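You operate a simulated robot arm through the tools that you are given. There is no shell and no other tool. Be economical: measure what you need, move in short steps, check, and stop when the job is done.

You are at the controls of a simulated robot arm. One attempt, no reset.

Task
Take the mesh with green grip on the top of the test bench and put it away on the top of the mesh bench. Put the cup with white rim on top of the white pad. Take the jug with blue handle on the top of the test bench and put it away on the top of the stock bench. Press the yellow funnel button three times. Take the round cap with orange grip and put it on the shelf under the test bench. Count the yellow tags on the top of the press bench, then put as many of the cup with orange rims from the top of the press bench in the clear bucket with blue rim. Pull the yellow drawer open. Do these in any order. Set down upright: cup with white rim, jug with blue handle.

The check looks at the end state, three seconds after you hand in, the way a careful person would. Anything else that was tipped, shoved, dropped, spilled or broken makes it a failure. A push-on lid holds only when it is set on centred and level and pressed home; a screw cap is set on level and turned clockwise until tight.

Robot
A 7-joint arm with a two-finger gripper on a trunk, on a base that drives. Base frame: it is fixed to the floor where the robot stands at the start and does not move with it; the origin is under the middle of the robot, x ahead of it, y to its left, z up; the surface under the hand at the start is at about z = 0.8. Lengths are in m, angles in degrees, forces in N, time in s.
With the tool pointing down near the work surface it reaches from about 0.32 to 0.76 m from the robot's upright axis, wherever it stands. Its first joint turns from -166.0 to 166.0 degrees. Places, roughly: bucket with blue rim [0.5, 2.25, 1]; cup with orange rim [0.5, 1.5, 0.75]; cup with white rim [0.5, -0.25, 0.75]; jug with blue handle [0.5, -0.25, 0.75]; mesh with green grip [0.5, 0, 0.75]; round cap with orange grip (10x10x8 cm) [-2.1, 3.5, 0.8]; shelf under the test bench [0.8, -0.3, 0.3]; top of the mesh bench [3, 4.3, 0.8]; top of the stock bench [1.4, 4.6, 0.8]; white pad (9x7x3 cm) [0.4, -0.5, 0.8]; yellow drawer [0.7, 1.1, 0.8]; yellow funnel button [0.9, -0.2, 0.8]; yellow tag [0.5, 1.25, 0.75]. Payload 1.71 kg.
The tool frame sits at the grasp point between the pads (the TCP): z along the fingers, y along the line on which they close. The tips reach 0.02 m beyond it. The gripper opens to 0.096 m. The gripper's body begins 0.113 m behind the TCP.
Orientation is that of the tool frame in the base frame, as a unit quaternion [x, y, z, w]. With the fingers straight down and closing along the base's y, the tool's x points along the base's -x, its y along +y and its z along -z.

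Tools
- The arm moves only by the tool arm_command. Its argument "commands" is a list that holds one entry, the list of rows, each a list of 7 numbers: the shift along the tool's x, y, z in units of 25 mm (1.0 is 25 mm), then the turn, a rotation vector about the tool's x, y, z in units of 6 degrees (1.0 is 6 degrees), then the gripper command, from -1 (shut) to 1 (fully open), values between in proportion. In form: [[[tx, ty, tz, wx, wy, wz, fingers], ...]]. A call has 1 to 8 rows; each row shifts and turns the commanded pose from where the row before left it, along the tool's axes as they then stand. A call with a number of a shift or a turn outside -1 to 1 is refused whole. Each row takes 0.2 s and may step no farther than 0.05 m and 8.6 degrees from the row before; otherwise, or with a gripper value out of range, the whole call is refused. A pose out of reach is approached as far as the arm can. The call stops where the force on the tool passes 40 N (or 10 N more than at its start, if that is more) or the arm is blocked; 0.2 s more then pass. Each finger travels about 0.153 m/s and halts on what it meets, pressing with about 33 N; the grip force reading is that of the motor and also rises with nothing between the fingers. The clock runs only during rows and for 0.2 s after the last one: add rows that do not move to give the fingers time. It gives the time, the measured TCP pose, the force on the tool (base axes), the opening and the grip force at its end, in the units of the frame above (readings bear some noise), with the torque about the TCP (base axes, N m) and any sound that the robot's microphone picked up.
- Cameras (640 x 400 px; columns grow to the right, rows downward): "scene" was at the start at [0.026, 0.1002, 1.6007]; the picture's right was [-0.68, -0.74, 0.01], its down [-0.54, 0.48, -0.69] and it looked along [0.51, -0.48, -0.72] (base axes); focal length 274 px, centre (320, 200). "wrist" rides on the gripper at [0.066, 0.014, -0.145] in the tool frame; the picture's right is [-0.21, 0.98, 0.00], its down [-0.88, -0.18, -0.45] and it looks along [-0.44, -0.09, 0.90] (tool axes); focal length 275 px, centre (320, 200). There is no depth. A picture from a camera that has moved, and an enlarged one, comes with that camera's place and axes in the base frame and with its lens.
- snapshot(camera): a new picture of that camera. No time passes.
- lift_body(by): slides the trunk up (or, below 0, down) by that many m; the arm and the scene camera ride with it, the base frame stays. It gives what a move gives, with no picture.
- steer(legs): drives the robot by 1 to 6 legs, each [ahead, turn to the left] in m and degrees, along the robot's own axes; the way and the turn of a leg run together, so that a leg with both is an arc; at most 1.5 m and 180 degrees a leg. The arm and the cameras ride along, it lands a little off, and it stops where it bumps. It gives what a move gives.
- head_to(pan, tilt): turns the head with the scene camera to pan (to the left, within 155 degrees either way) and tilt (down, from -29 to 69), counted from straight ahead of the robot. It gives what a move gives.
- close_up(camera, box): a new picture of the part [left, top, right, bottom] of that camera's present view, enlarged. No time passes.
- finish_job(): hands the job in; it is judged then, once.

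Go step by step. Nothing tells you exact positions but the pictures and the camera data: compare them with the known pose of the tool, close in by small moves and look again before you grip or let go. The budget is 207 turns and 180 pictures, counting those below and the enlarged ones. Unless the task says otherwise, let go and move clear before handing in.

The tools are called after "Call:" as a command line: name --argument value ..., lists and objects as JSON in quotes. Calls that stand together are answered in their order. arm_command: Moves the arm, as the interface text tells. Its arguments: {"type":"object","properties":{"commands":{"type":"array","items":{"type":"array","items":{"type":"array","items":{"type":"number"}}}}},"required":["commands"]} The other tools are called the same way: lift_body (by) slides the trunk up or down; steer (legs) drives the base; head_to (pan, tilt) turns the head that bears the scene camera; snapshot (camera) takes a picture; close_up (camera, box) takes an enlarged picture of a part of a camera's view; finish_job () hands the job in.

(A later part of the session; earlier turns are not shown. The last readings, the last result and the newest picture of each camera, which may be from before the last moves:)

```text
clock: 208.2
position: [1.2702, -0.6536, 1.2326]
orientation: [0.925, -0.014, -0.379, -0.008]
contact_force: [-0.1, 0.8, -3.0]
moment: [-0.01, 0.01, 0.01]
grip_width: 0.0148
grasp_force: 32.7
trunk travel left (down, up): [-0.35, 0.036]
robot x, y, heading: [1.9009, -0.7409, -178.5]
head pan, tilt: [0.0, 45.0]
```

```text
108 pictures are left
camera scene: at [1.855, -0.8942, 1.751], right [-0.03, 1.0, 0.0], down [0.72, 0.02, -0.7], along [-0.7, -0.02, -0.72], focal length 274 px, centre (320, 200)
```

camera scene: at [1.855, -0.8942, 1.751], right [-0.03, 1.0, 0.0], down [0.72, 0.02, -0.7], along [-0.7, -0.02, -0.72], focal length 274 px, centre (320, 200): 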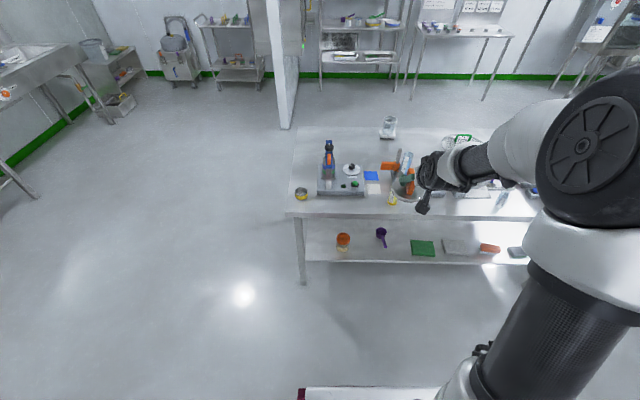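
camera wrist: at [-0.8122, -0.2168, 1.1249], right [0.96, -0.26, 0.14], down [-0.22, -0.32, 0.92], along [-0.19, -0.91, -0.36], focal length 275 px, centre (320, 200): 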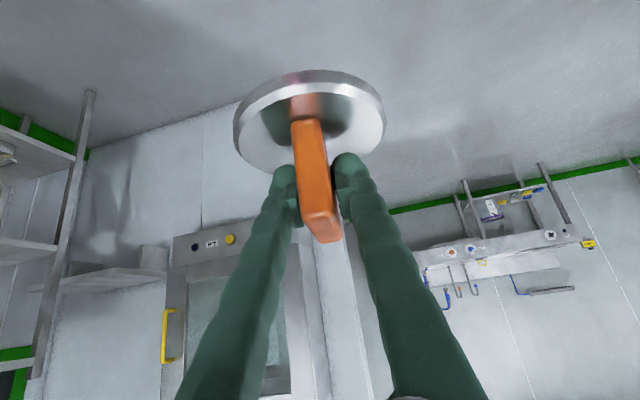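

Call:
close_up --camera "scene" --box '[280, 190, 540, 290]'

```text
2.46 times, centred on (410, 240) of scene
camera zoom: at [1.855, -0.8942, 1.751], right [-0.03, 1.0, 0.0], down [0.72, 0.02, -0.7], along [-0.7, -0.02, -0.72], focal length 676 px, centre (98, 102)
```

zoom: 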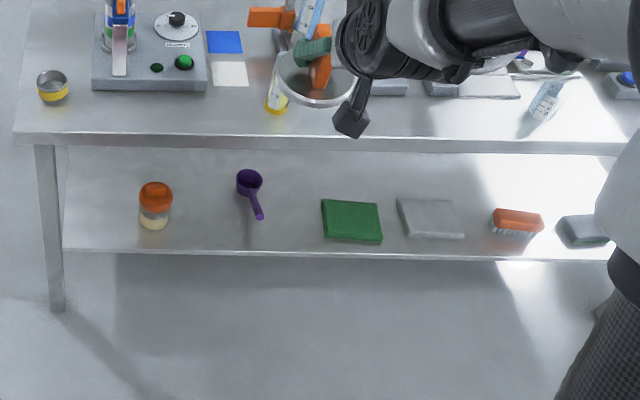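

The gap at y≈-0.63, x≈0.87 on the shelf is clear (5 cm on each side). Lowering the trunk and then the arm in front of the bench.

Call:
lift_body --by -0.34

Call:
arm_command --commands '[[[0.98, 0, 0.99, 0, 0, 0, -1], [0.98, 0, 0.99, 0, 0, 0, -1], [0.98, 0, 0.99, 0, 0, 0, -1], [0.98, 0, 0.99, 0, 0, 0, -1], [0.98, 0, 0.99, 0, 0, 0, -1], [0.98, 0, 0.99, 0, 0, 0, -1], [0.98, 0, 0.99, 0, 0, 0, -1], [0.98, 0, 0.99, 0, 0, 0, -1]]]'

Call:
snapshot --camera "wrist"

Call:
snapshot --camera "scene"

```text
clock: 211.5
position: [1.2725, -0.6528, 0.8921]
orientation: [0.925, -0.014, -0.38, -0.008]
contact_force: [0.2, -0.5, -3.0]
moment: [0.0, -0.01, 0.03]
grip_width: 0.015
grasp_force: 32.7
trunk travel left (down, up): [-0.01, 0.376]
robot x, y, heading: [1.9018, -0.7353, -178.7]
head pan, tilt: [0.0, 45.0]
```

```text
clock: 213.3
position: [1.2714, -0.6494, 0.6146]
orientation: [0.925, -0.015, -0.381, -0.007]
contact_force: [-0.5, -0.1, -2.8]
moment: [-0.03, 0.03, 0.01]
grip_width: 0.0151
grasp_force: 33.4
trunk travel left (down, up): [-0.01, 0.376]
robot x, y, heading: [1.8994, -0.7373, -178.7]
head pan, tilt: [0.0, 45.0]
```

```text
106 pictures are left
camera wrist: at [1.4203, -0.6678, 0.6709], right [-0.18, -0.97, 0.14], down [-0.3, 0.19, 0.93], along [-0.94, 0.12, -0.33], focal length 275 px, centre (320, 200)
```

wrist: 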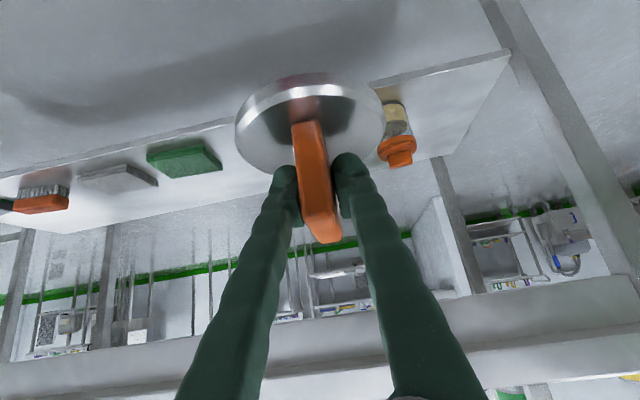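

```text
105 pictures are left
camera scene: at [1.8603, -0.894, 1.4107], right [-0.02, 1.0, 0.0], down [0.72, 0.02, -0.69], along [-0.69, -0.02, -0.72], focal length 274 px, centre (320, 200)
```

scene: 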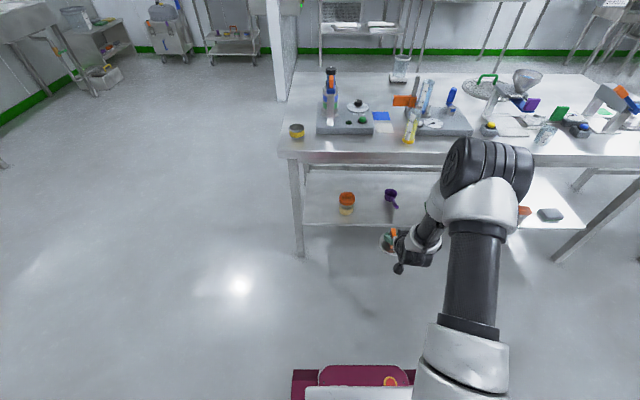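

Shelf top is at z≈0.30. I'll lower further, level the cap, and nudge to y≈-0.63 before moving in.

Call:
arm_command --commands '[[[0.98, -0.4, 0.99, 0, 0.43, 0, -1], [0.95, -0.4, 1, 0, 0, 0, -1], [0.95, 0, 1, 0, 0, 0, -1], [0.95, 0, 1, 0, 0, 0, -1], [0.95, 0, 1, 0, 0, 0, -1], [0.4, 0, 0.45, 0, 0, 0, -1], [0, 0, 0, 0, 0, 0, -1]]]'

Call:
steer --legs '[[0.2, 0]]'

Call:
snapshot --camera "wrist"

Call:
head_to --pan -15 --tilt 50

Call:
snapshot --camera "scene"

```text
clock: 214.9
position: [1.2743, -0.6329, 0.426]
orientation: [0.933, -0.016, -0.359, -0.007]
contact_force: [-0.4, 0.6, -2.9]
moment: [-0.02, 0.01, 0.01]
grip_width: 0.0147
grasp_force: 32.7
trunk travel left (down, up): [-0.01, 0.376]
robot x, y, heading: [1.8977, -0.7384, -178.6]
head pan, tilt: [0.0, 45.0]
```

```text
clock: 216.6
position: [1.0736, -0.6384, 0.4271]
orientation: [0.933, -0.013, -0.359, -0.005]
contact_force: [0.3, -0.9, -2.1]
moment: [0.0, 0.0, -0.02]
grip_width: 0.0148
grasp_force: 33.3
trunk travel left (down, up): [-0.01, 0.376]
robot x, y, heading: [1.7026, -0.7469, -178.5]
head pan, tilt: [0.0, 45.0]
```

```text
104 pictures are left
camera wrist: at [1.2209, -0.6565, 0.4911], right [-0.18, -0.97, 0.14], down [-0.35, 0.19, 0.92], along [-0.92, 0.12, -0.37], focal length 275 px, centre (320, 200)
```

wrist: 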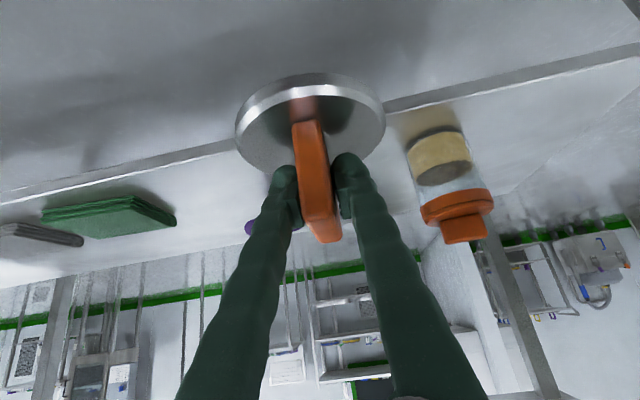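

```text
clock: 217.3
position: [1.0817, -0.6383, 0.4373]
orientation: [0.93, -0.015, -0.368, -0.006]
contact_force: [-0.4, 0.7, -3.4]
moment: [0.03, -0.01, 0.05]
grip_width: 0.015
grasp_force: 33.1
trunk travel left (down, up): [-0.01, 0.376]
robot x, y, heading: [1.7034, -0.7425, -178.5]
head pan, tilt: [-15.0, 50.0]
```

```text
103 pictures are left
camera scene: at [1.6678, -0.8787, 1.404], right [0.23, 0.97, 0.0], down [0.76, -0.18, -0.63], along [-0.61, 0.15, -0.78], focal length 274 px, centre (320, 200)
```

scene: 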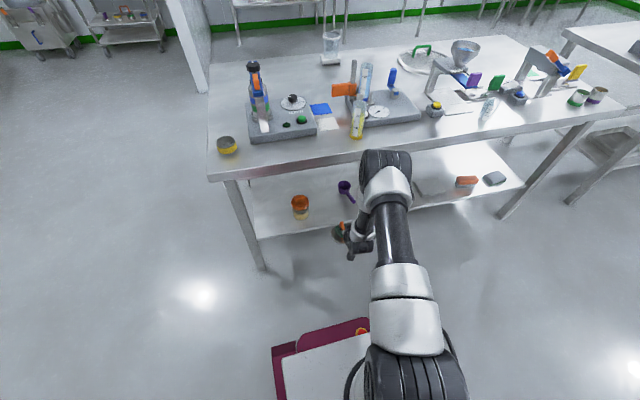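

Call:
arm_command --commands '[[[-0.73, 0, 0.68, 0, 0.25, 0, -1], [-0.73, 0, 0.68, 0, 0, 0, -1], [-0.73, 0, 0.68, 0, 0, 0, -1], [-0.73, 0, 0.68, 0, 0, 0, -1], [0, 0, 0, 0, 0, 0, -1]]]'

Call:
snapshot --camera "wrist"

Call:
snapshot --camera "scene"

```text
clock: 218.5
position: [0.9832, -0.632, 0.437]
orientation: [0.935, -0.015, -0.353, -0.005]
contact_force: [0.1, 0.4, -3.0]
moment: [0.0, -0.02, 0.0]
grip_width: 0.0148
grasp_force: 33.3
trunk travel left (down, up): [-0.01, 0.376]
robot x, y, heading: [1.7028, -0.7406, -178.5]
head pan, tilt: [-15.0, 50.0]
```

```text
102 pictures are left
camera wrist: at [1.1289, -0.6503, 0.5025], right [-0.18, -0.97, 0.14], down [-0.36, 0.2, 0.91], along [-0.92, 0.12, -0.38], focal length 275 px, centre (320, 200)
```

wrist: 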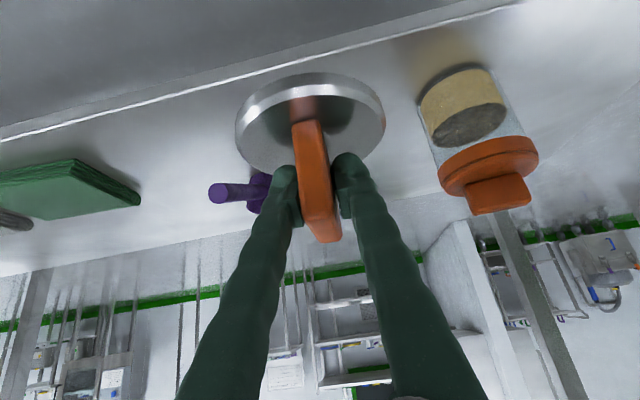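

```text
101 pictures are left
camera scene: at [1.6676, -0.8787, 1.4039], right [0.23, 0.97, 0.0], down [0.76, -0.18, -0.63], along [-0.61, 0.15, -0.78], focal length 274 px, centre (320, 200)
```

scene: 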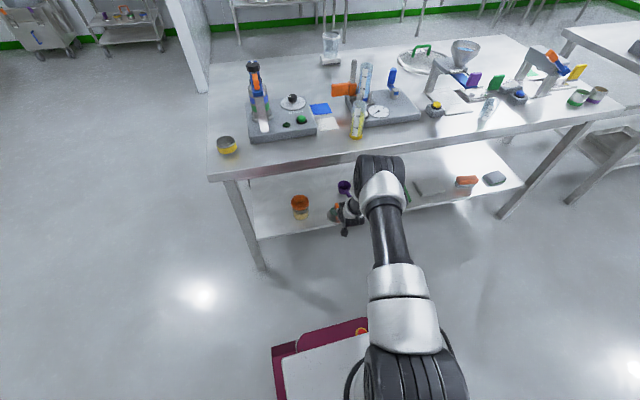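

Clear between the jar and scoop. Lowering a bit, then going in to x≈0.885.

Call:
arm_command --commands '[[[0.6, 0, 0.67, 0, 0.05, 0, -1], [0.6, 0, 0.67, 0, 0, 0, -1], [-0.75, 0, 0.66, 0, 0, 0, -1], [-0.75, 0, 0.66, 0, 0, 0, -1], [0, 0, 0, 0, 0, 0, -1]]]'

Call:
snapshot --camera "wrist"

Call:
close_up --camera "scene" --box '[260, 100, 480, 280]'

```text
clock: 219.7
position: [0.9335, -0.6342, 0.3906]
orientation: [0.936, -0.015, -0.352, -0.005]
contact_force: [0.2, -0.3, -3.2]
moment: [0.01, -0.01, 0.01]
grip_width: 0.0149
grasp_force: 33.0
trunk travel left (down, up): [-0.01, 0.376]
robot x, y, heading: [1.7009, -0.7442, -178.6]
head pan, tilt: [-15.0, 50.0]
```

```text
100 pictures are left
camera wrist: at [1.0777, -0.6506, 0.4569], right [-0.19, -0.97, 0.14], down [-0.36, 0.2, 0.91], along [-0.91, 0.12, -0.39], focal length 275 px, centre (320, 200)
```

wrist: 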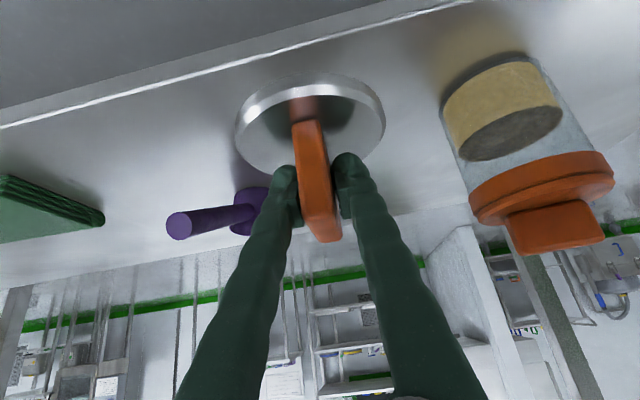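

```text
2.22 times, centred on (370, 190) of scene
camera zoom: at [1.6676, -0.8787, 1.404], right [0.23, 0.97, 0.0], down [0.76, -0.18, -0.63], along [-0.61, 0.15, -0.78], focal length 610 px, centre (209, 222)
```

zoom: 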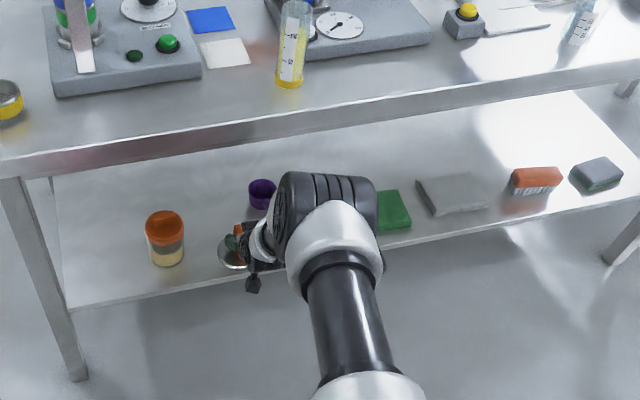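

Call:
arm_command --commands '[[[-0.75, 0, 0.66, 0, 0, 0, -1], [-0.7, 0, 0.62, 0, 0, 0, -1], [0.3, 0, 0.33, 0, 0, 0, -1], [0.2, 0, 0.22, 0, 0, 0, -1], [0, 0, 0, 0, 0, 0, -1]]]'

Call:
snapshot --camera "wrist"

Call:
close_up --camera "scene" --box '[260, 100, 480, 280]'

```text
clock: 220.9
position: [0.8801, -0.6307, 0.3689]
orientation: [0.936, -0.016, -0.351, -0.006]
contact_force: [0.9, -0.3, -2.8]
moment: [-0.02, 0.03, -0.01]
grip_width: 0.0151
grasp_force: 33.6
trunk travel left (down, up): [-0.01, 0.376]
robot x, y, heading: [1.7004, -0.7403, -178.3]
head pan, tilt: [-15.0, 50.0]
```

```text
98 pictures are left
camera wrist: at [1.0251, -0.6481, 0.4354], right [-0.19, -0.97, 0.14], down [-0.36, 0.2, 0.91], along [-0.91, 0.12, -0.39], focal length 275 px, centre (320, 200)
```

wrist: 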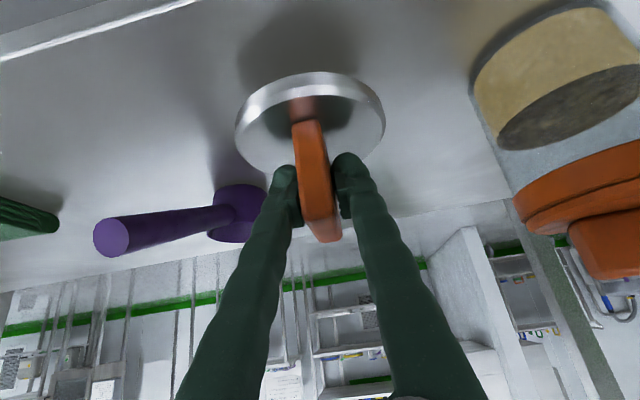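

```text
2.22 times, centred on (370, 190) of scene
camera zoom: at [1.6676, -0.8787, 1.404], right [0.23, 0.97, 0.0], down [0.76, -0.18, -0.63], along [-0.61, 0.15, -0.78], focal length 610 px, centre (209, 222)
```

zoom: 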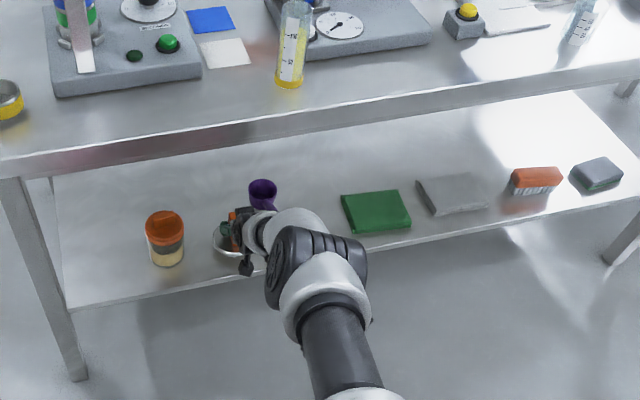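

Just above the shelf. Lowering gently to contact.

Call:
arm_command --commands '[[[0.1, 0, 0.11, 0, 0, 0, -1], [0.1, 0, 0.11, 0, 0, 0, -1], [0.05, 0, 0.06, 0, 0, 0, -1], [0, 0, 0, 0, 0, 0, -1]]]'

```text
clock: 221.9
position: [0.8776, -0.6304, 0.3572]
orientation: [0.936, -0.015, -0.352, -0.005]
contact_force: [1.1, 0.5, -3.2]
moment: [0.01, 0.05, 0.02]
grip_width: 0.015
grasp_force: 33.1
trunk travel left (down, up): [-0.01, 0.376]
robot x, y, heading: [1.7053, -0.7421, -178.5]
head pan, tilt: [-15.0, 50.0]
```

Call:
arm_command --commands '[[[0.12, 0, 0.13, 0, 0, 0, -1], [0.1, 0, 0.11, 0, 0, 0, -1], [0.07, 0, 0.08, 0, 0, 0, -1], [0, 0, 0, 0, 0, 0, -1]]]'

Call:
snapshot --camera "wrist"

```text
clock: 222.9
position: [0.8758, -0.6308, 0.3452]
orientation: [0.936, -0.015, -0.351, -0.005]
contact_force: [0.9, -0.3, 2.9]
moment: [-0.01, 0.21, -0.02]
grip_width: 0.015
grasp_force: 32.7
trunk travel left (down, up): [-0.01, 0.376]
robot x, y, heading: [1.7034, -0.7397, -178.4]
head pan, tilt: [-15.0, 50.0]
```

```text
96 pictures are left
camera wrist: at [1.0198, -0.649, 0.4116], right [-0.18, -0.97, 0.14], down [-0.36, 0.2, 0.91], along [-0.91, 0.12, -0.39], focal length 275 px, centre (320, 200)
```

wrist: 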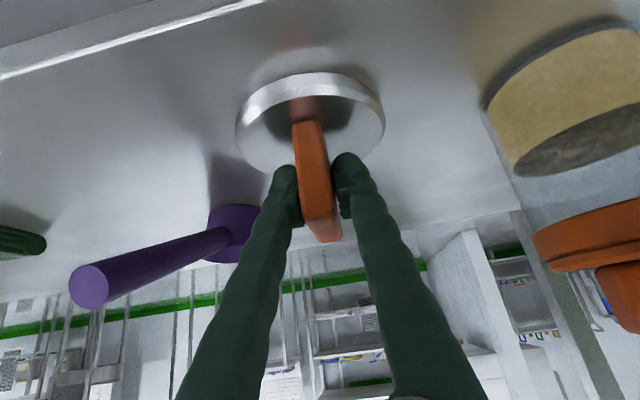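

Contact felt; the cap sits flat on the shelf. Releasing and withdrawing back along the tool axis.

Call:
arm_command --commands '[[[0, 0, 0, 0, 0, 0, -0.6], [0, 0, 0, 0, 0, 0, -0.3], [0, 0, 0, 0, 0, 0, -0.3], [0.3, 0, -1, 0, 0, 0, -0.3], [0.3, 0, -1, 0, 0, 0, -0.3], [0.5, 0, -1, 0, 0, 0, -0.3], [0.5, 0, -1, 0, 0, 0, -0.3], [0.7, 0, -1, 0, 0, 0, -0.3]]]'

Call:
snapshot --camera "wrist"

```text
clock: 224.7
position: [0.8751, -0.6308, 0.3452]
orientation: [0.936, -0.014, -0.351, -0.005]
contact_force: [0.2, 0.4, -0.3]
moment: [0.03, -0.01, -0.02]
grip_width: 0.0335
grasp_force: 0.1
out of reach, approached as far as the arm can: row 4, 5, 6, 7, 8
trunk travel left (down, up): [-0.01, 0.376]
robot x, y, heading: [1.701, -0.7458, -178.6]
head pan, tilt: [-15.0, 50.0]
```

```text
95 pictures are left
camera wrist: at [1.0197, -0.6488, 0.4114], right [-0.19, -0.97, 0.14], down [-0.36, 0.2, 0.91], along [-0.91, 0.12, -0.39], focal length 275 px, centre (320, 200)
```

wrist: 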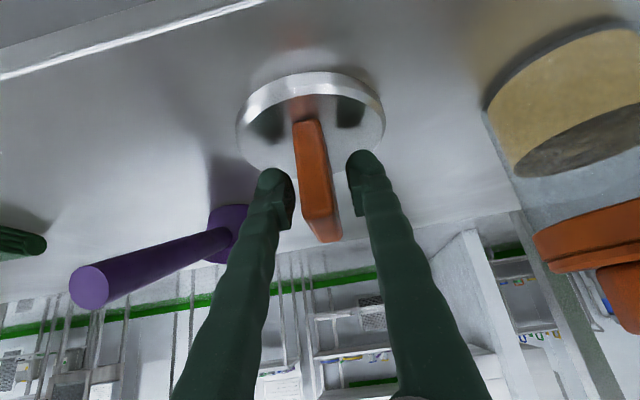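

The arm reported out of reach for that direction; I'll try withdrawing straight back along base x instead.

Call:
arm_command --commands '[[[0.37, 0, -0.33, 0, 0, 0, -0.3], [0.37, 0, -0.33, 0, 0, 0, -0.3], [0, 0, 0, 0, 0, 0, -0.3]]]'

```text
clock: 225.5
position: [0.9049, -0.6309, 0.3513]
orientation: [0.936, -0.015, -0.352, -0.006]
contact_force: [0.1, 0.0, -0.2]
moment: [0.0, -0.02, -0.01]
grip_width: 0.0338
grasp_force: 0.1
out of reach, approached as far as the arm can: row 1
trunk travel left (down, up): [-0.01, 0.376]
robot x, y, heading: [1.7067, -0.7427, -178.4]
head pan, tilt: [-15.0, 50.0]
```

Fingers straddle the fin lengthwise, so backing the base straight out is clean.

Call:
steer --legs '[[-0.3, 0]]'

Call:
snapshot --camera "scene"

Call:
snapshot --camera "wrist"

```text
clock: 227.6
position: [1.2, -0.6215, 0.3483]
orientation: [0.936, -0.017, -0.352, -0.007]
contact_force: [0.5, -0.6, 0.1]
moment: [0.0, 0.03, -0.04]
grip_width: 0.0335
grasp_force: 0.0
trunk travel left (down, up): [-0.01, 0.376]
robot x, y, heading: [1.9947, -0.7359, -178.9]
head pan, tilt: [-15.0, 50.0]
```

```text
94 pictures are left
camera scene: at [1.9616, -0.8714, 1.404], right [0.24, 0.97, 0.0], down [0.75, -0.18, -0.63], along [-0.61, 0.15, -0.78], focal length 274 px, centre (320, 200)
```

scene: 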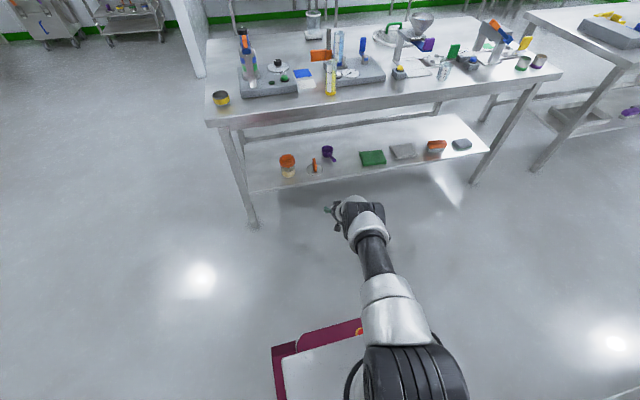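

```text
93 pictures are left
camera wrist: at [1.3447, -0.6394, 0.4156], right [-0.19, -0.97, 0.13], down [-0.36, 0.2, 0.91], along [-0.91, 0.13, -0.39], focal length 275 px, centre (320, 200)
```

wrist: 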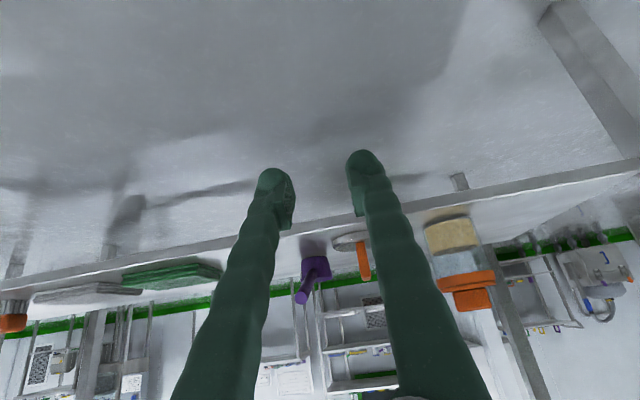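

The cap stands on the shelf beside the jar. Next the button: raising trunk and arm, and returning the tool to vertical with the fingers closed.

Call:
lift_body --by 0.3

Call:
arm_command --commands '[[[-0.87, 0, -1, 0, 0, 0, -0.3], [-0.87, 0, -1, 0, 0, 0, -1], [-0.87, 0, -1, 0, 0, 0, -1], [-0.87, 0, -1, 0, 0, 0, -1], [-0.87, 0, -1, 0, 0, 0, -1], [-0.87, 0, -1, 0, 0, 0, -1], [-0.87, 0, -1, 0, 0, 0, -1], [-0.87, 0, -1, 0, 0, 0, -1]]]'

Call:
arm_command --commands '[[[0.5, 0, -1, 0, 1, 0, -1], [0.5, 0, -1, 0, 1, 0, -1], [0.5, 0, -1, 0, 1, 0, -1], [0.5, 0, -1, 0, 1, 0, -1], [0.2, 0, -1, 0, 1, 0, -1], [0, 0, -1, 0, 1, 0, -1], [0, 0, -1, 0, 0.9, 0, -1], [0, 0, 0, 0, 0, 0, -1]]]'

```text
clock: 230.6
position: [1.2007, -0.6136, 0.6613]
orientation: [0.933, -0.02, -0.358, -0.009]
contact_force: [0.3, -0.5, 0.0]
moment: [0.0, -0.01, 0.01]
grip_width: 0.0338
grasp_force: 0.0
trunk travel left (down, up): [-0.31, 0.076]
robot x, y, heading: [1.9961, -0.7349, -178.9]
head pan, tilt: [-15.0, 50.0]
```

```text
clock: 232.4
position: [1.2096, -0.6219, 0.9261]
orientation: [0.933, -0.019, -0.358, -0.007]
contact_force: [0.0, 0.3, 0.0]
moment: [0.0, 0.04, 0.04]
grip_width: 0.0
grasp_force: 29.4
trunk travel left (down, up): [-0.31, 0.076]
robot x, y, heading: [1.9952, -0.7352, -178.7]
head pan, tilt: [-15.0, 50.0]
```

```text
clock: 234.2
position: [1.3249, -0.6268, 1.0561]
orientation: [1.0, -0.02, -0.004, -0.001]
contact_force: [0.3, 0.2, -0.4]
moment: [0.02, -0.01, -0.02]
grip_width: 0.0001
grasp_force: 29.6
trunk travel left (down, up): [-0.31, 0.076]
robot x, y, heading: [1.9956, -0.7335, -178.6]
head pan, tilt: [-15.0, 50.0]
```

Call:
arm_command --commands '[[[0.9, 0, -0.7, 0, 0, 0, -1], [0.9, 0, -0.7, 0, 0, 0, -1], [0.9, 0, -0.7, 0, 0, 0, -1], [0.9, 0, -0.7, 0, 0, 0, -1], [0.9, 0, -0.7, 0, 0, 0, -1], [0, 0, 0, 0, 0, 0, -1]]]'

Call:
steer --legs '[[0, -40], [0.6, 0], [0, 38.6]]'

Call:
head_to --pan -5 --tilt 50

Call:
snapshot --camera "scene"

Call:
snapshot --camera "wrist"

```text
clock: 235.6
position: [1.4381, -0.6284, 1.1408]
orientation: [1.0, -0.019, -0.006, 0.0]
contact_force: [0.2, 0.0, -0.2]
moment: [0.0, 0.0, 0.0]
grip_width: 0.0
grasp_force: 29.4
trunk travel left (down, up): [-0.31, 0.076]
robot x, y, heading: [1.996, -0.7357, -178.6]
head pan, tilt: [-15.0, 50.0]
```

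```text
clock: 243.5
position: [0.9716, -0.2431, 1.1418]
orientation: [0.999, -0.034, -0.006, 0.0]
contact_force: [1.1, -0.1, -0.2]
moment: [-0.02, 0.02, -0.02]
grip_width: 0.0
grasp_force: 29.8
trunk travel left (down, up): [-0.31, 0.076]
robot x, y, heading: [1.526, -0.3624, 179.6]
head pan, tilt: [-15.0, 50.0]
```

```text
clock: 244.2
position: [0.9894, -0.2415, 1.1502]
orientation: [0.999, -0.034, -0.015, 0.0]
contact_force: [0.5, 0.3, 0.6]
moment: [-0.01, 0.01, -0.04]
grip_width: 0.0003
grasp_force: 29.3
trunk travel left (down, up): [-0.31, 0.076]
robot x, y, heading: [1.5289, -0.3601, 179.7]
head pan, tilt: [-5.0, 50.0]
```

```text
92 pictures are left
camera scene: at [1.4817, -0.5094, 1.7037], right [0.09, 1.0, 0.0], down [0.77, -0.07, -0.63], along [-0.63, 0.06, -0.78], focal length 274 px, centre (320, 200)
```

scene: 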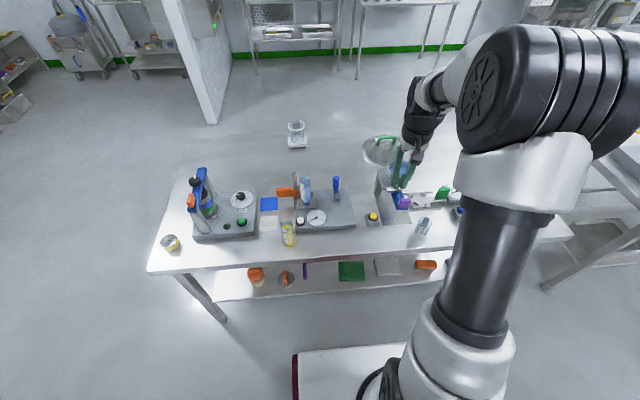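

```text
91 pictures are left
camera wrist: at [1.0594, -0.2608, 1.2941], right [-0.27, -0.96, 0.01], down [-0.85, 0.24, 0.47], along [-0.45, 0.12, -0.88], focal length 275 px, centre (320, 200)
```

wrist: 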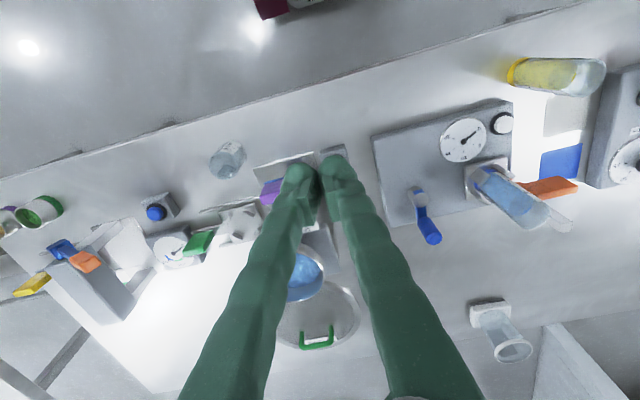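

Call:
arm_command --commands '[[[0.9, 0, 0.3, 0, 0.28, 0, -1], [0.9, 0, 0.3, 0, 0, 0, -1], [0.9, 0, 0.3, 0, 0, 0, -1], [0.9, 0, 0.3, 0, 0, 0, -1], [0, 0, 0, 0, 0, 0, -1]]]'

Call:
snapshot --camera "wrist"

Call:
close_up --camera "scene" --box '[320, 160, 480, 260]'

```text
clock: 245.4
position: [1.079, -0.2507, 1.1177]
orientation: [0.999, -0.032, 0.0, 0.0]
contact_force: [0.3, 0.3, -0.8]
moment: [-0.03, -0.03, 0.0]
grip_width: 0.0001
grasp_force: 29.1
trunk travel left (down, up): [-0.31, 0.076]
robot x, y, heading: [1.5256, -0.362, 179.5]
head pan, tilt: [-5.0, 50.0]
```

```text
90 pictures are left
camera wrist: at [1.1446, -0.2682, 1.263], right [-0.27, -0.96, 0.0], down [-0.86, 0.24, 0.44], along [-0.43, 0.12, -0.9], focal length 275 px, centre (320, 200)
```

wrist: 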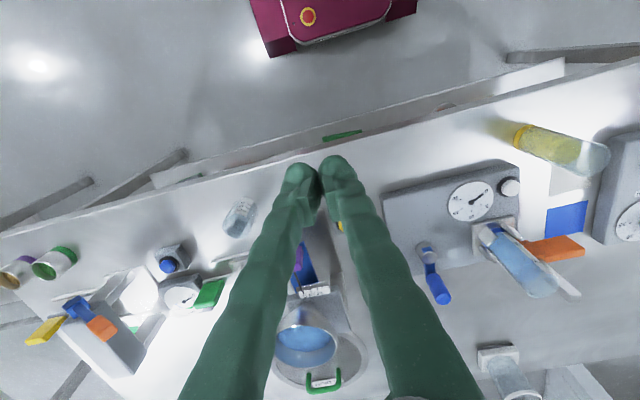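

```text
4.00 times, centred on (400, 210) of scene
camera zoom: at [1.4801, -0.5096, 1.7036], right [0.09, 1.0, 0.0], down [0.77, -0.07, -0.63], along [-0.63, 0.06, -0.78], focal length 1098 px, centre (0, 160)
```

zoom: 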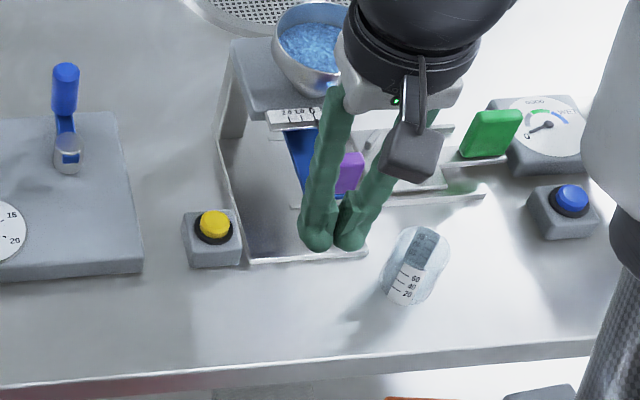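

Button top is at about (0.88, -0.246, 0.84), clear of the stand. Bringing the closed fingertips above it.

Call:
arm_command --commands '[[[-1, 0.05, 0.6, 0, 0, 0, -1], [-1, 0.05, 0.6, 0, 0, 0, -1], [-1, 0.05, 0.8, 0, 0, 0, -1], [-1, 0.05, 0.8, 0, 0, 0, -1], [-1, 0.05, 0.9, 0, 0, 0, -1], [-1, 0.05, 0.9, 0, 0, 0, -1], [-1, 0.05, 0.9, 0, 0, 0, -1], [-0.95, 0, 0.9, 0, 0, 0, -1]]]'

Call:
close_up --camera "scene" --box '[320, 160, 480, 260]'

Call:
snapshot --camera "wrist"

```text
clock: 247.2
position: [0.8766, -0.2447, 0.9595]
orientation: [0.999, -0.032, 0.002, 0.0]
contact_force: [-0.2, -0.2, -0.6]
moment: [0.01, -0.02, -0.02]
grip_width: 0.0
grasp_force: 29.6
trunk travel left (down, up): [-0.31, 0.076]
robot x, y, heading: [1.525, -0.3625, 179.7]
head pan, tilt: [-5.0, 50.0]
```

```text
4.00 times, centred on (400, 210) of scene
camera zoom: at [1.4789, -0.5095, 1.7035], right [0.09, 1.0, 0.0], down [0.77, -0.07, -0.63], along [-0.63, 0.06, -0.78], focal length 1098 px, centre (0, 160)
```

zoom: 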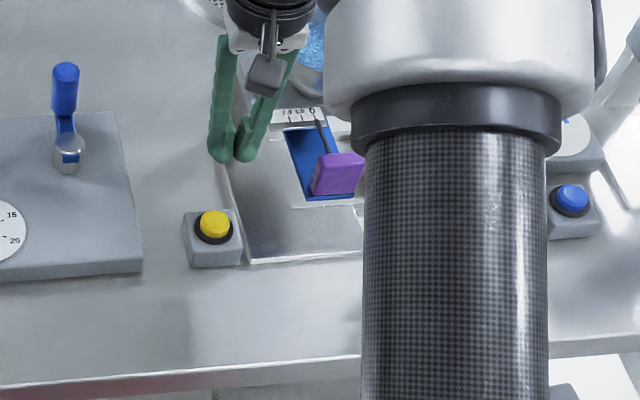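

```text
87 pictures are left
camera wrist: at [0.9422, -0.262, 1.1057], right [-0.27, -0.96, 0.0], down [-0.86, 0.24, 0.44], along [-0.42, 0.12, -0.9], focal length 275 px, centre (320, 200)
```

wrist: 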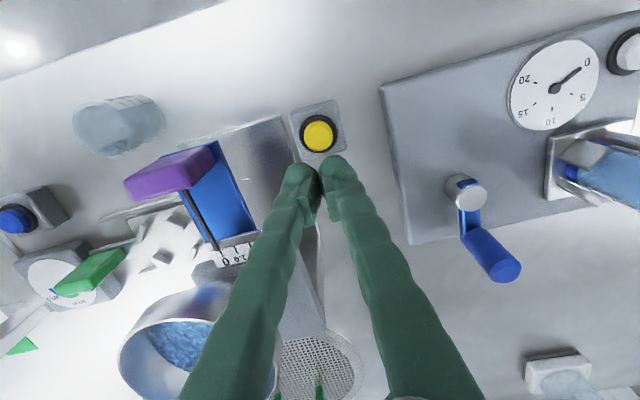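

Nearly aligned; shifting 1 cm toward +x and lowering to just above the button.

Call:
arm_command --commands '[[[0.4, 0, 1, 0, 0, 0, -1], [0, 0, 1, 0, 0, 0, -1], [0, 0, 1, 0, 0, 0, -1], [0, 0, 0.3, 0, 0, 0, -1], [0, 0, 0, 0, 0, 0, -1]]]'

Call:
close_up --camera "wrist" --box '[220, 80, 420, 240]'

Call:
close_up --camera "scene" --box '[340, 170, 420, 240]'

```text
clock: 248.4
position: [0.8895, -0.2448, 0.8782]
orientation: [0.999, -0.033, 0.001, 0.0]
contact_force: [0.4, 0.1, 0.4]
moment: [-0.02, 0.01, -0.04]
grip_width: 0.0
grasp_force: 29.9
trunk travel left (down, up): [-0.31, 0.076]
robot x, y, heading: [1.53, -0.362, 179.6]
head pan, tilt: [-5.0, 50.0]
```

```text
2.50 times, centred on (320, 160) of wrist
camera zoom: at [0.9546, -0.2627, 1.0237], right [-0.27, -0.96, 0.0], down [-0.86, 0.24, 0.44], along [-0.43, 0.12, -0.9], focal length 688 px, centre (320, 300)
```

zoom: 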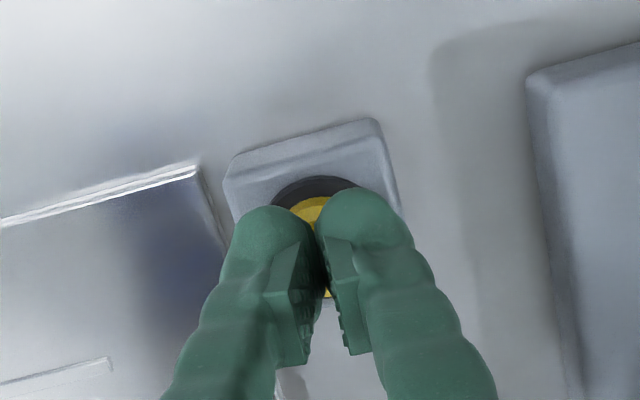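

```text
5.71 times, centred on (380, 205) of scene
camera zoom: at [1.4801, -0.5096, 1.7036], right [0.09, 1.0, 0.0], down [0.77, -0.07, -0.63], along [-0.63, 0.06, -0.78], focal length 1568 px, centre (-23, 171)
```

zoom: 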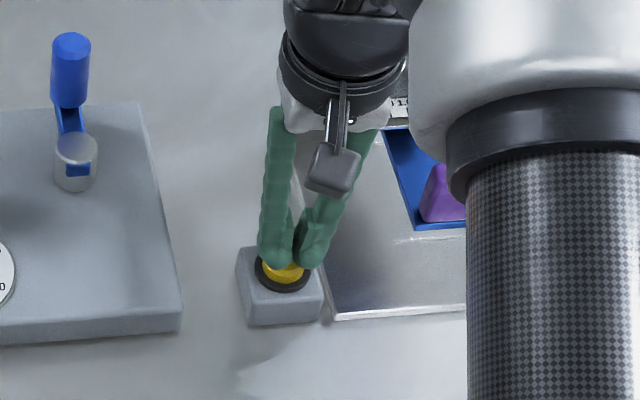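

Tips are right above the button. Pressing slowly the first time.

Call:
arm_command --commands '[[[0, 0, 0.2, 0, 0, 0, -1], [0, 0, 0.2, 0, 0, 0, -1], [0, 0, 0.2, 0, 0, 0, -1], [0, 0, 0, 0, 0, 0, -1]]]'

```text
clock: 249.4
position: [0.89, -0.2465, 0.8619]
orientation: [0.999, -0.033, 0.002, 0.001]
contact_force: [-0.2, 0.1, 2.1]
moment: [-0.03, 0.02, 0.02]
grip_width: 0.006
grasp_force: 29.2
trunk travel left (down, up): [-0.31, 0.076]
robot x, y, heading: [1.5257, -0.359, 179.5]
head pan, tilt: [-5.0, 50.0]
```

Call:
arm_command --commands '[[[0, 0, 0.12, 0, 0, 0, -1], [0, 0, 0, 0, 0, 0, -1]]]'

Call:
arm_command --commands '[[[0, 0, 0.12, 0, 0, 0, -1], [0, 0, 0, 0, 0, 0, -1]]]'

Call:
close_up --camera "scene" --box '[340, 170, 420, 240]'

```text
clock: 250.0
position: [0.8888, -0.2457, 0.8598]
orientation: [0.999, -0.033, 0.0, 0.001]
contact_force: [1.7, -1.1, 4.4]
moment: [-0.06, 0.0, 0.02]
grip_width: 0.0062
grasp_force: 29.0
trunk travel left (down, up): [-0.31, 0.076]
robot x, y, heading: [1.5269, -0.3612, 179.5]
head pan, tilt: [-5.0, 50.0]
heard: click
```

```text
clock: 250.6
position: [0.89, -0.2452, 0.8585]
orientation: [0.999, -0.033, -0.003, 0.0]
contact_force: [1.5, -3.1, 28.5]
moment: [-0.08, 0.04, 0.01]
grip_width: 0.0061
grasp_force: 28.9
trunk travel left (down, up): [-0.31, 0.076]
robot x, y, heading: [1.5273, -0.3591, 179.6]
head pan, tilt: [-5.0, 50.0]
```

```text
5.71 times, centred on (380, 205) of scene
camera zoom: at [1.4835, -0.5105, 1.7038], right [0.09, 1.0, 0.0], down [0.77, -0.07, -0.63], along [-0.63, 0.06, -0.78], focal length 1568 px, centre (-23, 171)
```

zoom: 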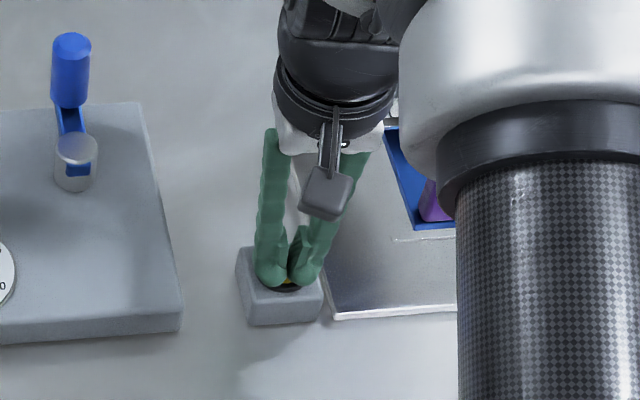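

One click heard. Lifting off, then pressing the second time.

Call:
arm_command --commands '[[[0, 0, -0.6, 0, 0, 0, -1], [0, 0, 0, 0, 0, 0, -1], [0, 0, 0, 0, 0, 0, -1]]]'

Call:
arm_command --commands '[[[0, 0, 0.3, 0, 0, 0, -1], [0, 0, 0.22, 0, 0, 0, -1], [0, 0, 0, 0, 0, 0, -1]]]'

```text
clock: 251.4
position: [0.8911, -0.2453, 0.8719]
orientation: [0.999, -0.033, 0.001, 0.0]
contact_force: [0.4, 0.1, 0.3]
moment: [0.01, 0.0, 0.0]
grip_width: 0.0004
grasp_force: 29.6
trunk travel left (down, up): [-0.31, 0.076]
robot x, y, heading: [1.5233, -0.363, 179.8]
head pan, tilt: [-5.0, 50.0]
```

```text
clock: 252.2
position: [0.8891, -0.2445, 0.8574]
orientation: [0.999, -0.033, 0.0, 0.001]
contact_force: [3.5, 0.3, 9.9]
moment: [0.0, -0.02, -0.01]
grip_width: 0.0062
grasp_force: 29.3
trunk travel left (down, up): [-0.31, 0.076]
robot x, y, heading: [1.5251, -0.3608, 179.5]
head pan, tilt: [-5.0, 50.0]
heard: click
```

Second click. Lifting and pressing the third time.

Call:
arm_command --commands '[[[0, 0, -0.6, 0, 0, 0, -1], [0, 0, 0, 0, 0, 0, -1], [0, 0, 0, 0, 0, 0, -1]]]'

Call:
arm_command --commands '[[[0, 0, 0.3, 0, 0, 0, -1], [0, 0, 0.3, 0, 0, 0, -1], [0, 0, 0, 0, 0, 0, -1]]]'

```text
clock: 253.0
position: [0.8885, -0.2468, 0.8733]
orientation: [0.999, -0.033, 0.001, 0.0]
contact_force: [0.7, 1.1, 0.4]
moment: [0.0, -0.01, -0.01]
grip_width: 0.0
grasp_force: 29.1
trunk travel left (down, up): [-0.31, 0.076]
robot x, y, heading: [1.5247, -0.3659, 179.8]
head pan, tilt: [-5.0, 50.0]
```

```text
clock: 253.8
position: [0.8902, -0.2446, 0.8586]
orientation: [0.999, -0.033, 0.0, 0.001]
contact_force: [1.1, -1.6, 11.5]
moment: [-0.04, 0.02, -0.02]
grip_width: 0.0063
grasp_force: 29.8
trunk travel left (down, up): [-0.31, 0.076]
robot x, y, heading: [1.5245, -0.3622, 179.6]
head pan, tilt: [-5.0, 50.0]
heard: click
```

Three clicks — button done. Raising and retracting the arm, then driving back round to the near side for the mesh.

Call:
arm_command --commands '[[[0, 0, -1, 0, 0, 0, -1], [0, 0, -1, 0, 0, 0, -1], [0, 0, -1, 0, 0, 0, -1], [0, 0, -1, 0, 0, 0, -1], [0, 0, -1, 0, 0, 0, -1], [0, 0, -1, 0, 0, 0, -1], [0, 0, -1, 0, 0, 0, -1], [0, 0, -1, 0, 0, 0, -1]]]'

Call:
arm_command --commands '[[[1, 0, -0.5, 0, 0, 0, -1], [1, 0, -0.5, 0, 0, 0, -1], [1, 0, 0, 0, 0, 0, -1], [1, 0, 0, 0, 0, 0, -1], [1, 0, 0, 0, 0, 0, -1], [1, 0, 0, 0, 0, 0, -1], [1, 0, 0, 0, 0, 0, -1], [0, 0, 0, 0, 0, 0, -1]]]'

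Call:
steer --legs '[[-0.25, 0], [0, 90], [1.4, 0], [0, -90], [1.5, 0], [0.6, 0]]'

Call:
steer --legs '[[0, -90], [1.5, 0], [0.1, 0], [0, -90]]'

Call:
head_to --pan 0 --tilt 45

Call:
snapshot --camera "scene"

```text
clock: 255.6
position: [0.8896, -0.2454, 1.0572]
orientation: [0.999, -0.034, 0.0, 0.001]
contact_force: [0.0, -0.1, 0.6]
moment: [0.01, 0.03, 0.03]
grip_width: 0.0
grasp_force: 29.6
trunk travel left (down, up): [-0.31, 0.076]
robot x, y, heading: [1.5266, -0.365, 179.8]
head pan, tilt: [-5.0, 50.0]
```

```text
clock: 257.4
position: [1.0628, -0.257, 1.0845]
orientation: [0.999, -0.033, 0.002, 0.001]
contact_force: [0.5, -0.2, -0.6]
moment: [-0.02, -0.02, -0.02]
grip_width: 0.0
grasp_force: 29.2
trunk travel left (down, up): [-0.31, 0.076]
robot x, y, heading: [1.5249, -0.3651, 179.8]
head pan, tilt: [-5.0, 50.0]
```

```text
clock: 262.6
position: [1.506, -0.7611, 1.0998]
orientation: [0.845, 0.534, -0.016, 0.004]
contact_force: [2.0, 0.6, 0.4]
moment: [-0.01, 0.19, -0.05]
grip_width: 0.0
grasp_force: 29.8
trunk travel left (down, up): [-0.31, 0.076]
robot x, y, heading: [1.7437, -0.3963, -122.6]
head pan, tilt: [-5.0, 50.0]
stopped in leg 2: the robot was blocked; the commanded pose is now the measured one
```

```text
clock: 271.6
position: [0.7991, 0.2614, 1.0967]
orientation: [0.973, -0.23, -0.012, 0.001]
contact_force: [-0.1, -0.5, 0.0]
moment: [0.03, -0.02, -0.01]
grip_width: 0.0001
grasp_force: 29.6
trunk travel left (down, up): [-0.31, 0.076]
robot x, y, heading: [1.1607, 0.0008, 147.2]
head pan, tilt: [-5.0, 50.0]
stopped in leg 2: the robot was blocked; the commanded pose is now the measured one
```

```text
clock: 272.2
position: [0.7996, 0.2618, 1.0966]
orientation: [0.973, -0.231, -0.012, 0.002]
contact_force: [1.0, 0.3, 0.0]
moment: [-0.01, -0.02, 0.0]
grip_width: 0.0
grasp_force: 29.3
trunk travel left (down, up): [-0.31, 0.076]
robot x, y, heading: [1.16, -0.0026, 147.4]
head pan, tilt: [0.0, 45.0]
```

```text
83 pictures are left
camera scene: at [1.1507, -0.1519, 1.7143], right [0.54, 0.84, -0.01], down [0.55, -0.37, -0.75], along [-0.63, 0.4, -0.67], focal length 274 px, centre (320, 200)
```

scene: 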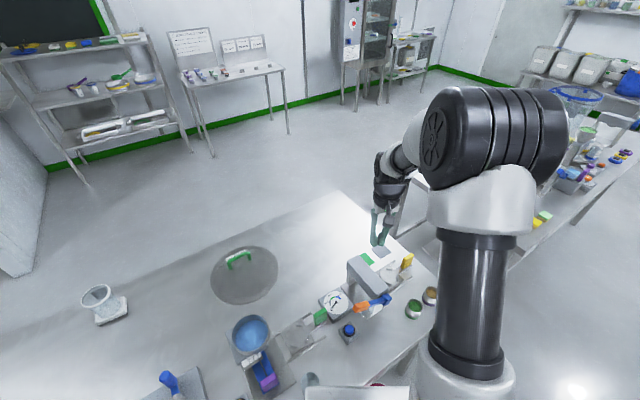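

The base was blocked in a turn (probably against the rack) and the following drive then brought me up against the bench's far side. I'll check what I touched before moving.

Call:
close_up --camera "scene" --box '[210, 200, 470, 400]'

Call:
head_to --pan 30 --tilt 65

Call:
snapshot --camera "scene"

Call:
head_to --pan 140 --tilt 45

Call:
snapshot --camera "scene"

```text
2.00 times, centred on (340, 300) of scene
camera zoom: at [1.1507, -0.1519, 1.7143], right [0.54, 0.84, -0.01], down [0.55, -0.37, -0.75], along [-0.63, 0.4, -0.67], focal length 549 px, centre (280, 0)
```

zoom: 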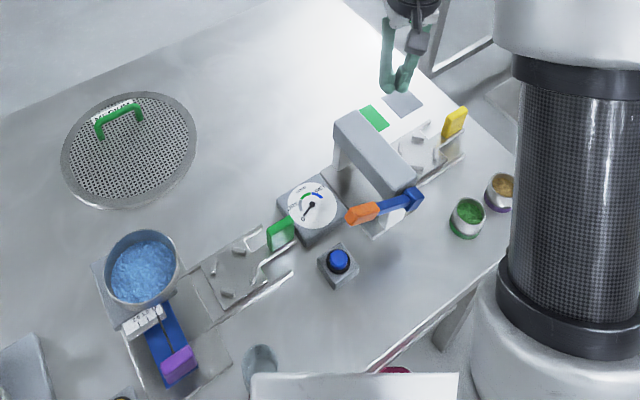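

```text
clock: 273.2
position: [0.8013, 0.2608, 1.0965]
orientation: [0.973, -0.23, -0.012, 0.001]
contact_force: [0.3, 1.0, -0.8]
moment: [0.0, 0.01, -0.02]
grip_width: 0.0
grasp_force: 28.9
trunk travel left (down, up): [-0.31, 0.076]
robot x, y, heading: [1.1601, 0.0007, 146.9]
head pan, tilt: [30.0, 65.0]
```

```text
81 pictures are left
camera scene: at [1.1575, -0.1923, 1.6876], right [0.05, 1.0, 0.02], down [0.88, -0.04, -0.47], along [-0.47, 0.04, -0.88], focal length 274 px, centre (320, 200)
```

scene: 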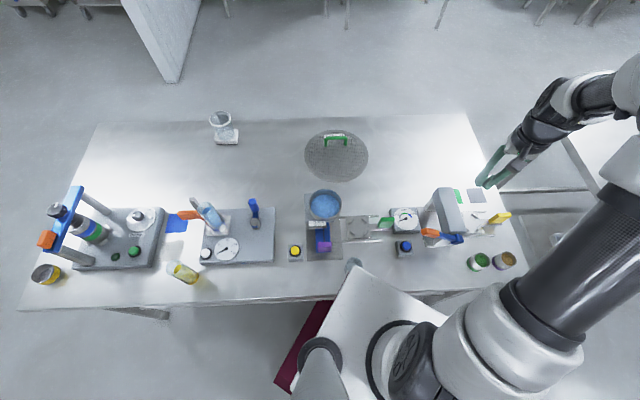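

```text
clock: 275.1
position: [0.7994, 0.2607, 1.0957]
orientation: [0.973, -0.23, -0.013, 0.001]
contact_force: [0.4, 0.4, -0.3]
moment: [0.0, 0.01, 0.05]
grip_width: 0.0
grasp_force: 29.3
trunk travel left (down, up): [-0.31, 0.076]
robot x, y, heading: [1.1606, 0.0022, 147.2]
head pan, tilt: [140.0, 45.0]
```

```text
80 pictures are left
camera scene: at [1.2441, -0.2731, 1.7056], right [-0.95, -0.3, 0.05], down [-0.25, 0.69, -0.68], along [0.17, -0.66, -0.73], focal length 274 px, centre (320, 200)
```

scene: 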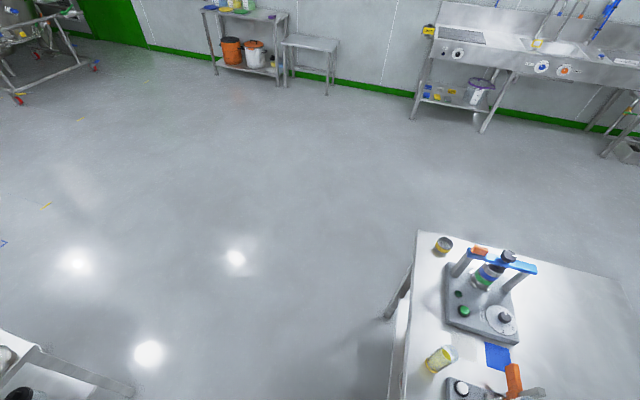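

Bench-top items look untouched. I'll back out the way I came and check the shelf side.

Call:
steer --legs '[[-0.4, 0]]'

Call:
head_to --pan 20 --tilt 55

Call:
snapshot --camera "scene"

Call:
head_to --pan -120 --tilt 45

Call:
snapshot --camera "scene"

```text
clock: 277.6
position: [1.0752, 0.0683, 1.0716]
orientation: [0.972, -0.234, 0.013, 0.003]
contact_force: [0.1, -1.3, -0.7]
moment: [0.08, 0.09, 0.0]
grip_width: 0.0
grasp_force: 29.5
trunk travel left (down, up): [-0.31, 0.076]
robot x, y, heading: [1.4809, -0.2098, 146.9]
head pan, tilt: [140.0, 45.0]
```

```text
clock: 279.6
position: [1.0829, 0.0663, 1.0767]
orientation: [0.972, -0.234, 0.008, 0.001]
contact_force: [-0.5, -0.1, -0.1]
moment: [0.01, 0.09, 0.01]
grip_width: 0.0001
grasp_force: 29.9
trunk travel left (down, up): [-0.31, 0.076]
robot x, y, heading: [1.4822, -0.2132, 146.9]
head pan, tilt: [20.0, 55.0]
```

```text
79 pictures are left
camera scene: at [1.3582, -0.344, 1.6974], right [0.23, 0.97, 0.0], down [0.8, -0.19, -0.56], along [-0.55, 0.12, -0.83], focal length 274 px, centre (320, 200)
```

scene: 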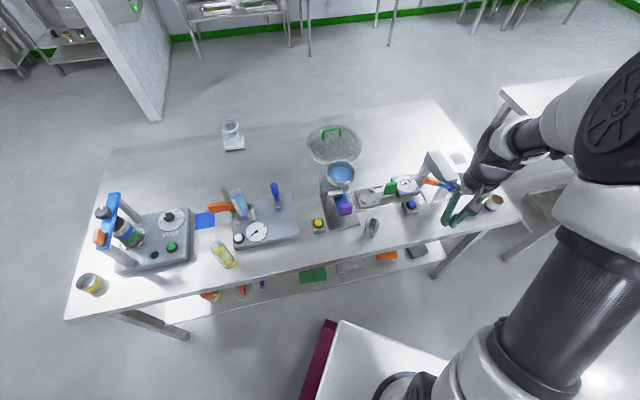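

```text
clock: 281.9
position: [1.0795, 0.0664, 1.0747]
orientation: [0.972, -0.234, 0.009, 0.003]
contact_force: [0.0, 0.1, -0.4]
moment: [-0.02, -0.02, -0.01]
grip_width: 0.0
grasp_force: 29.7
trunk travel left (down, up): [-0.31, 0.076]
robot x, y, heading: [1.4831, -0.21, 146.9]
head pan, tilt: [-120.0, 45.0]
```

```text
78 pictures are left
camera scene: at [1.496, -0.3201, 1.7125], right [0.45, -0.89, 0.01], down [-0.62, -0.33, -0.71], along [0.64, 0.31, -0.7], focal length 274 px, centre (320, 200)
```

scene: 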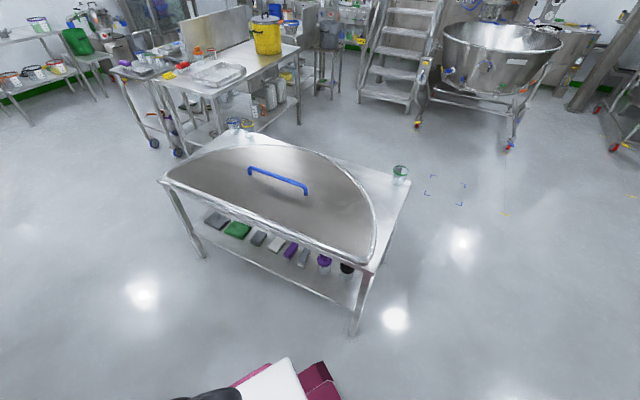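

Bench and rack items are all in place. Turning here in the middle of the aisle, then going round step by step.

Call:
steer --legs '[[0, 123], [1.5, 0]]'

```text
clock: 295.9
position: [1.5406, -2.1786, 1.0742]
orientation: [0.653, 0.757, 0.007, -0.007]
contact_force: [0.6, 0.4, -0.2]
moment: [0.05, 0.01, 0.02]
grip_width: 0.0003
grasp_force: 29.5
trunk travel left (down, up): [-0.31, 0.076]
robot x, y, heading: [1.5352, -1.6916, -87.4]
head pan, tilt: [-120.0, 45.0]
```

Call:
steer --legs '[[0, -92.6], [1.5, 0], [0.45, 0], [0, -90]]'

```text
clock: 315.7
position: [-0.452, -1.2283, 1.0809]
orientation: [0.754, -0.657, 0.001, 0.0]
contact_force: [0.2, -0.5, 0.5]
moment: [-0.01, 0.01, -0.01]
grip_width: 0.0
grasp_force: 29.5
trunk travel left (down, up): [-0.31, 0.076]
robot x, y, heading: [-0.4551, -1.7017, 91.6]
head pan, tilt: [-120.0, 45.0]
```

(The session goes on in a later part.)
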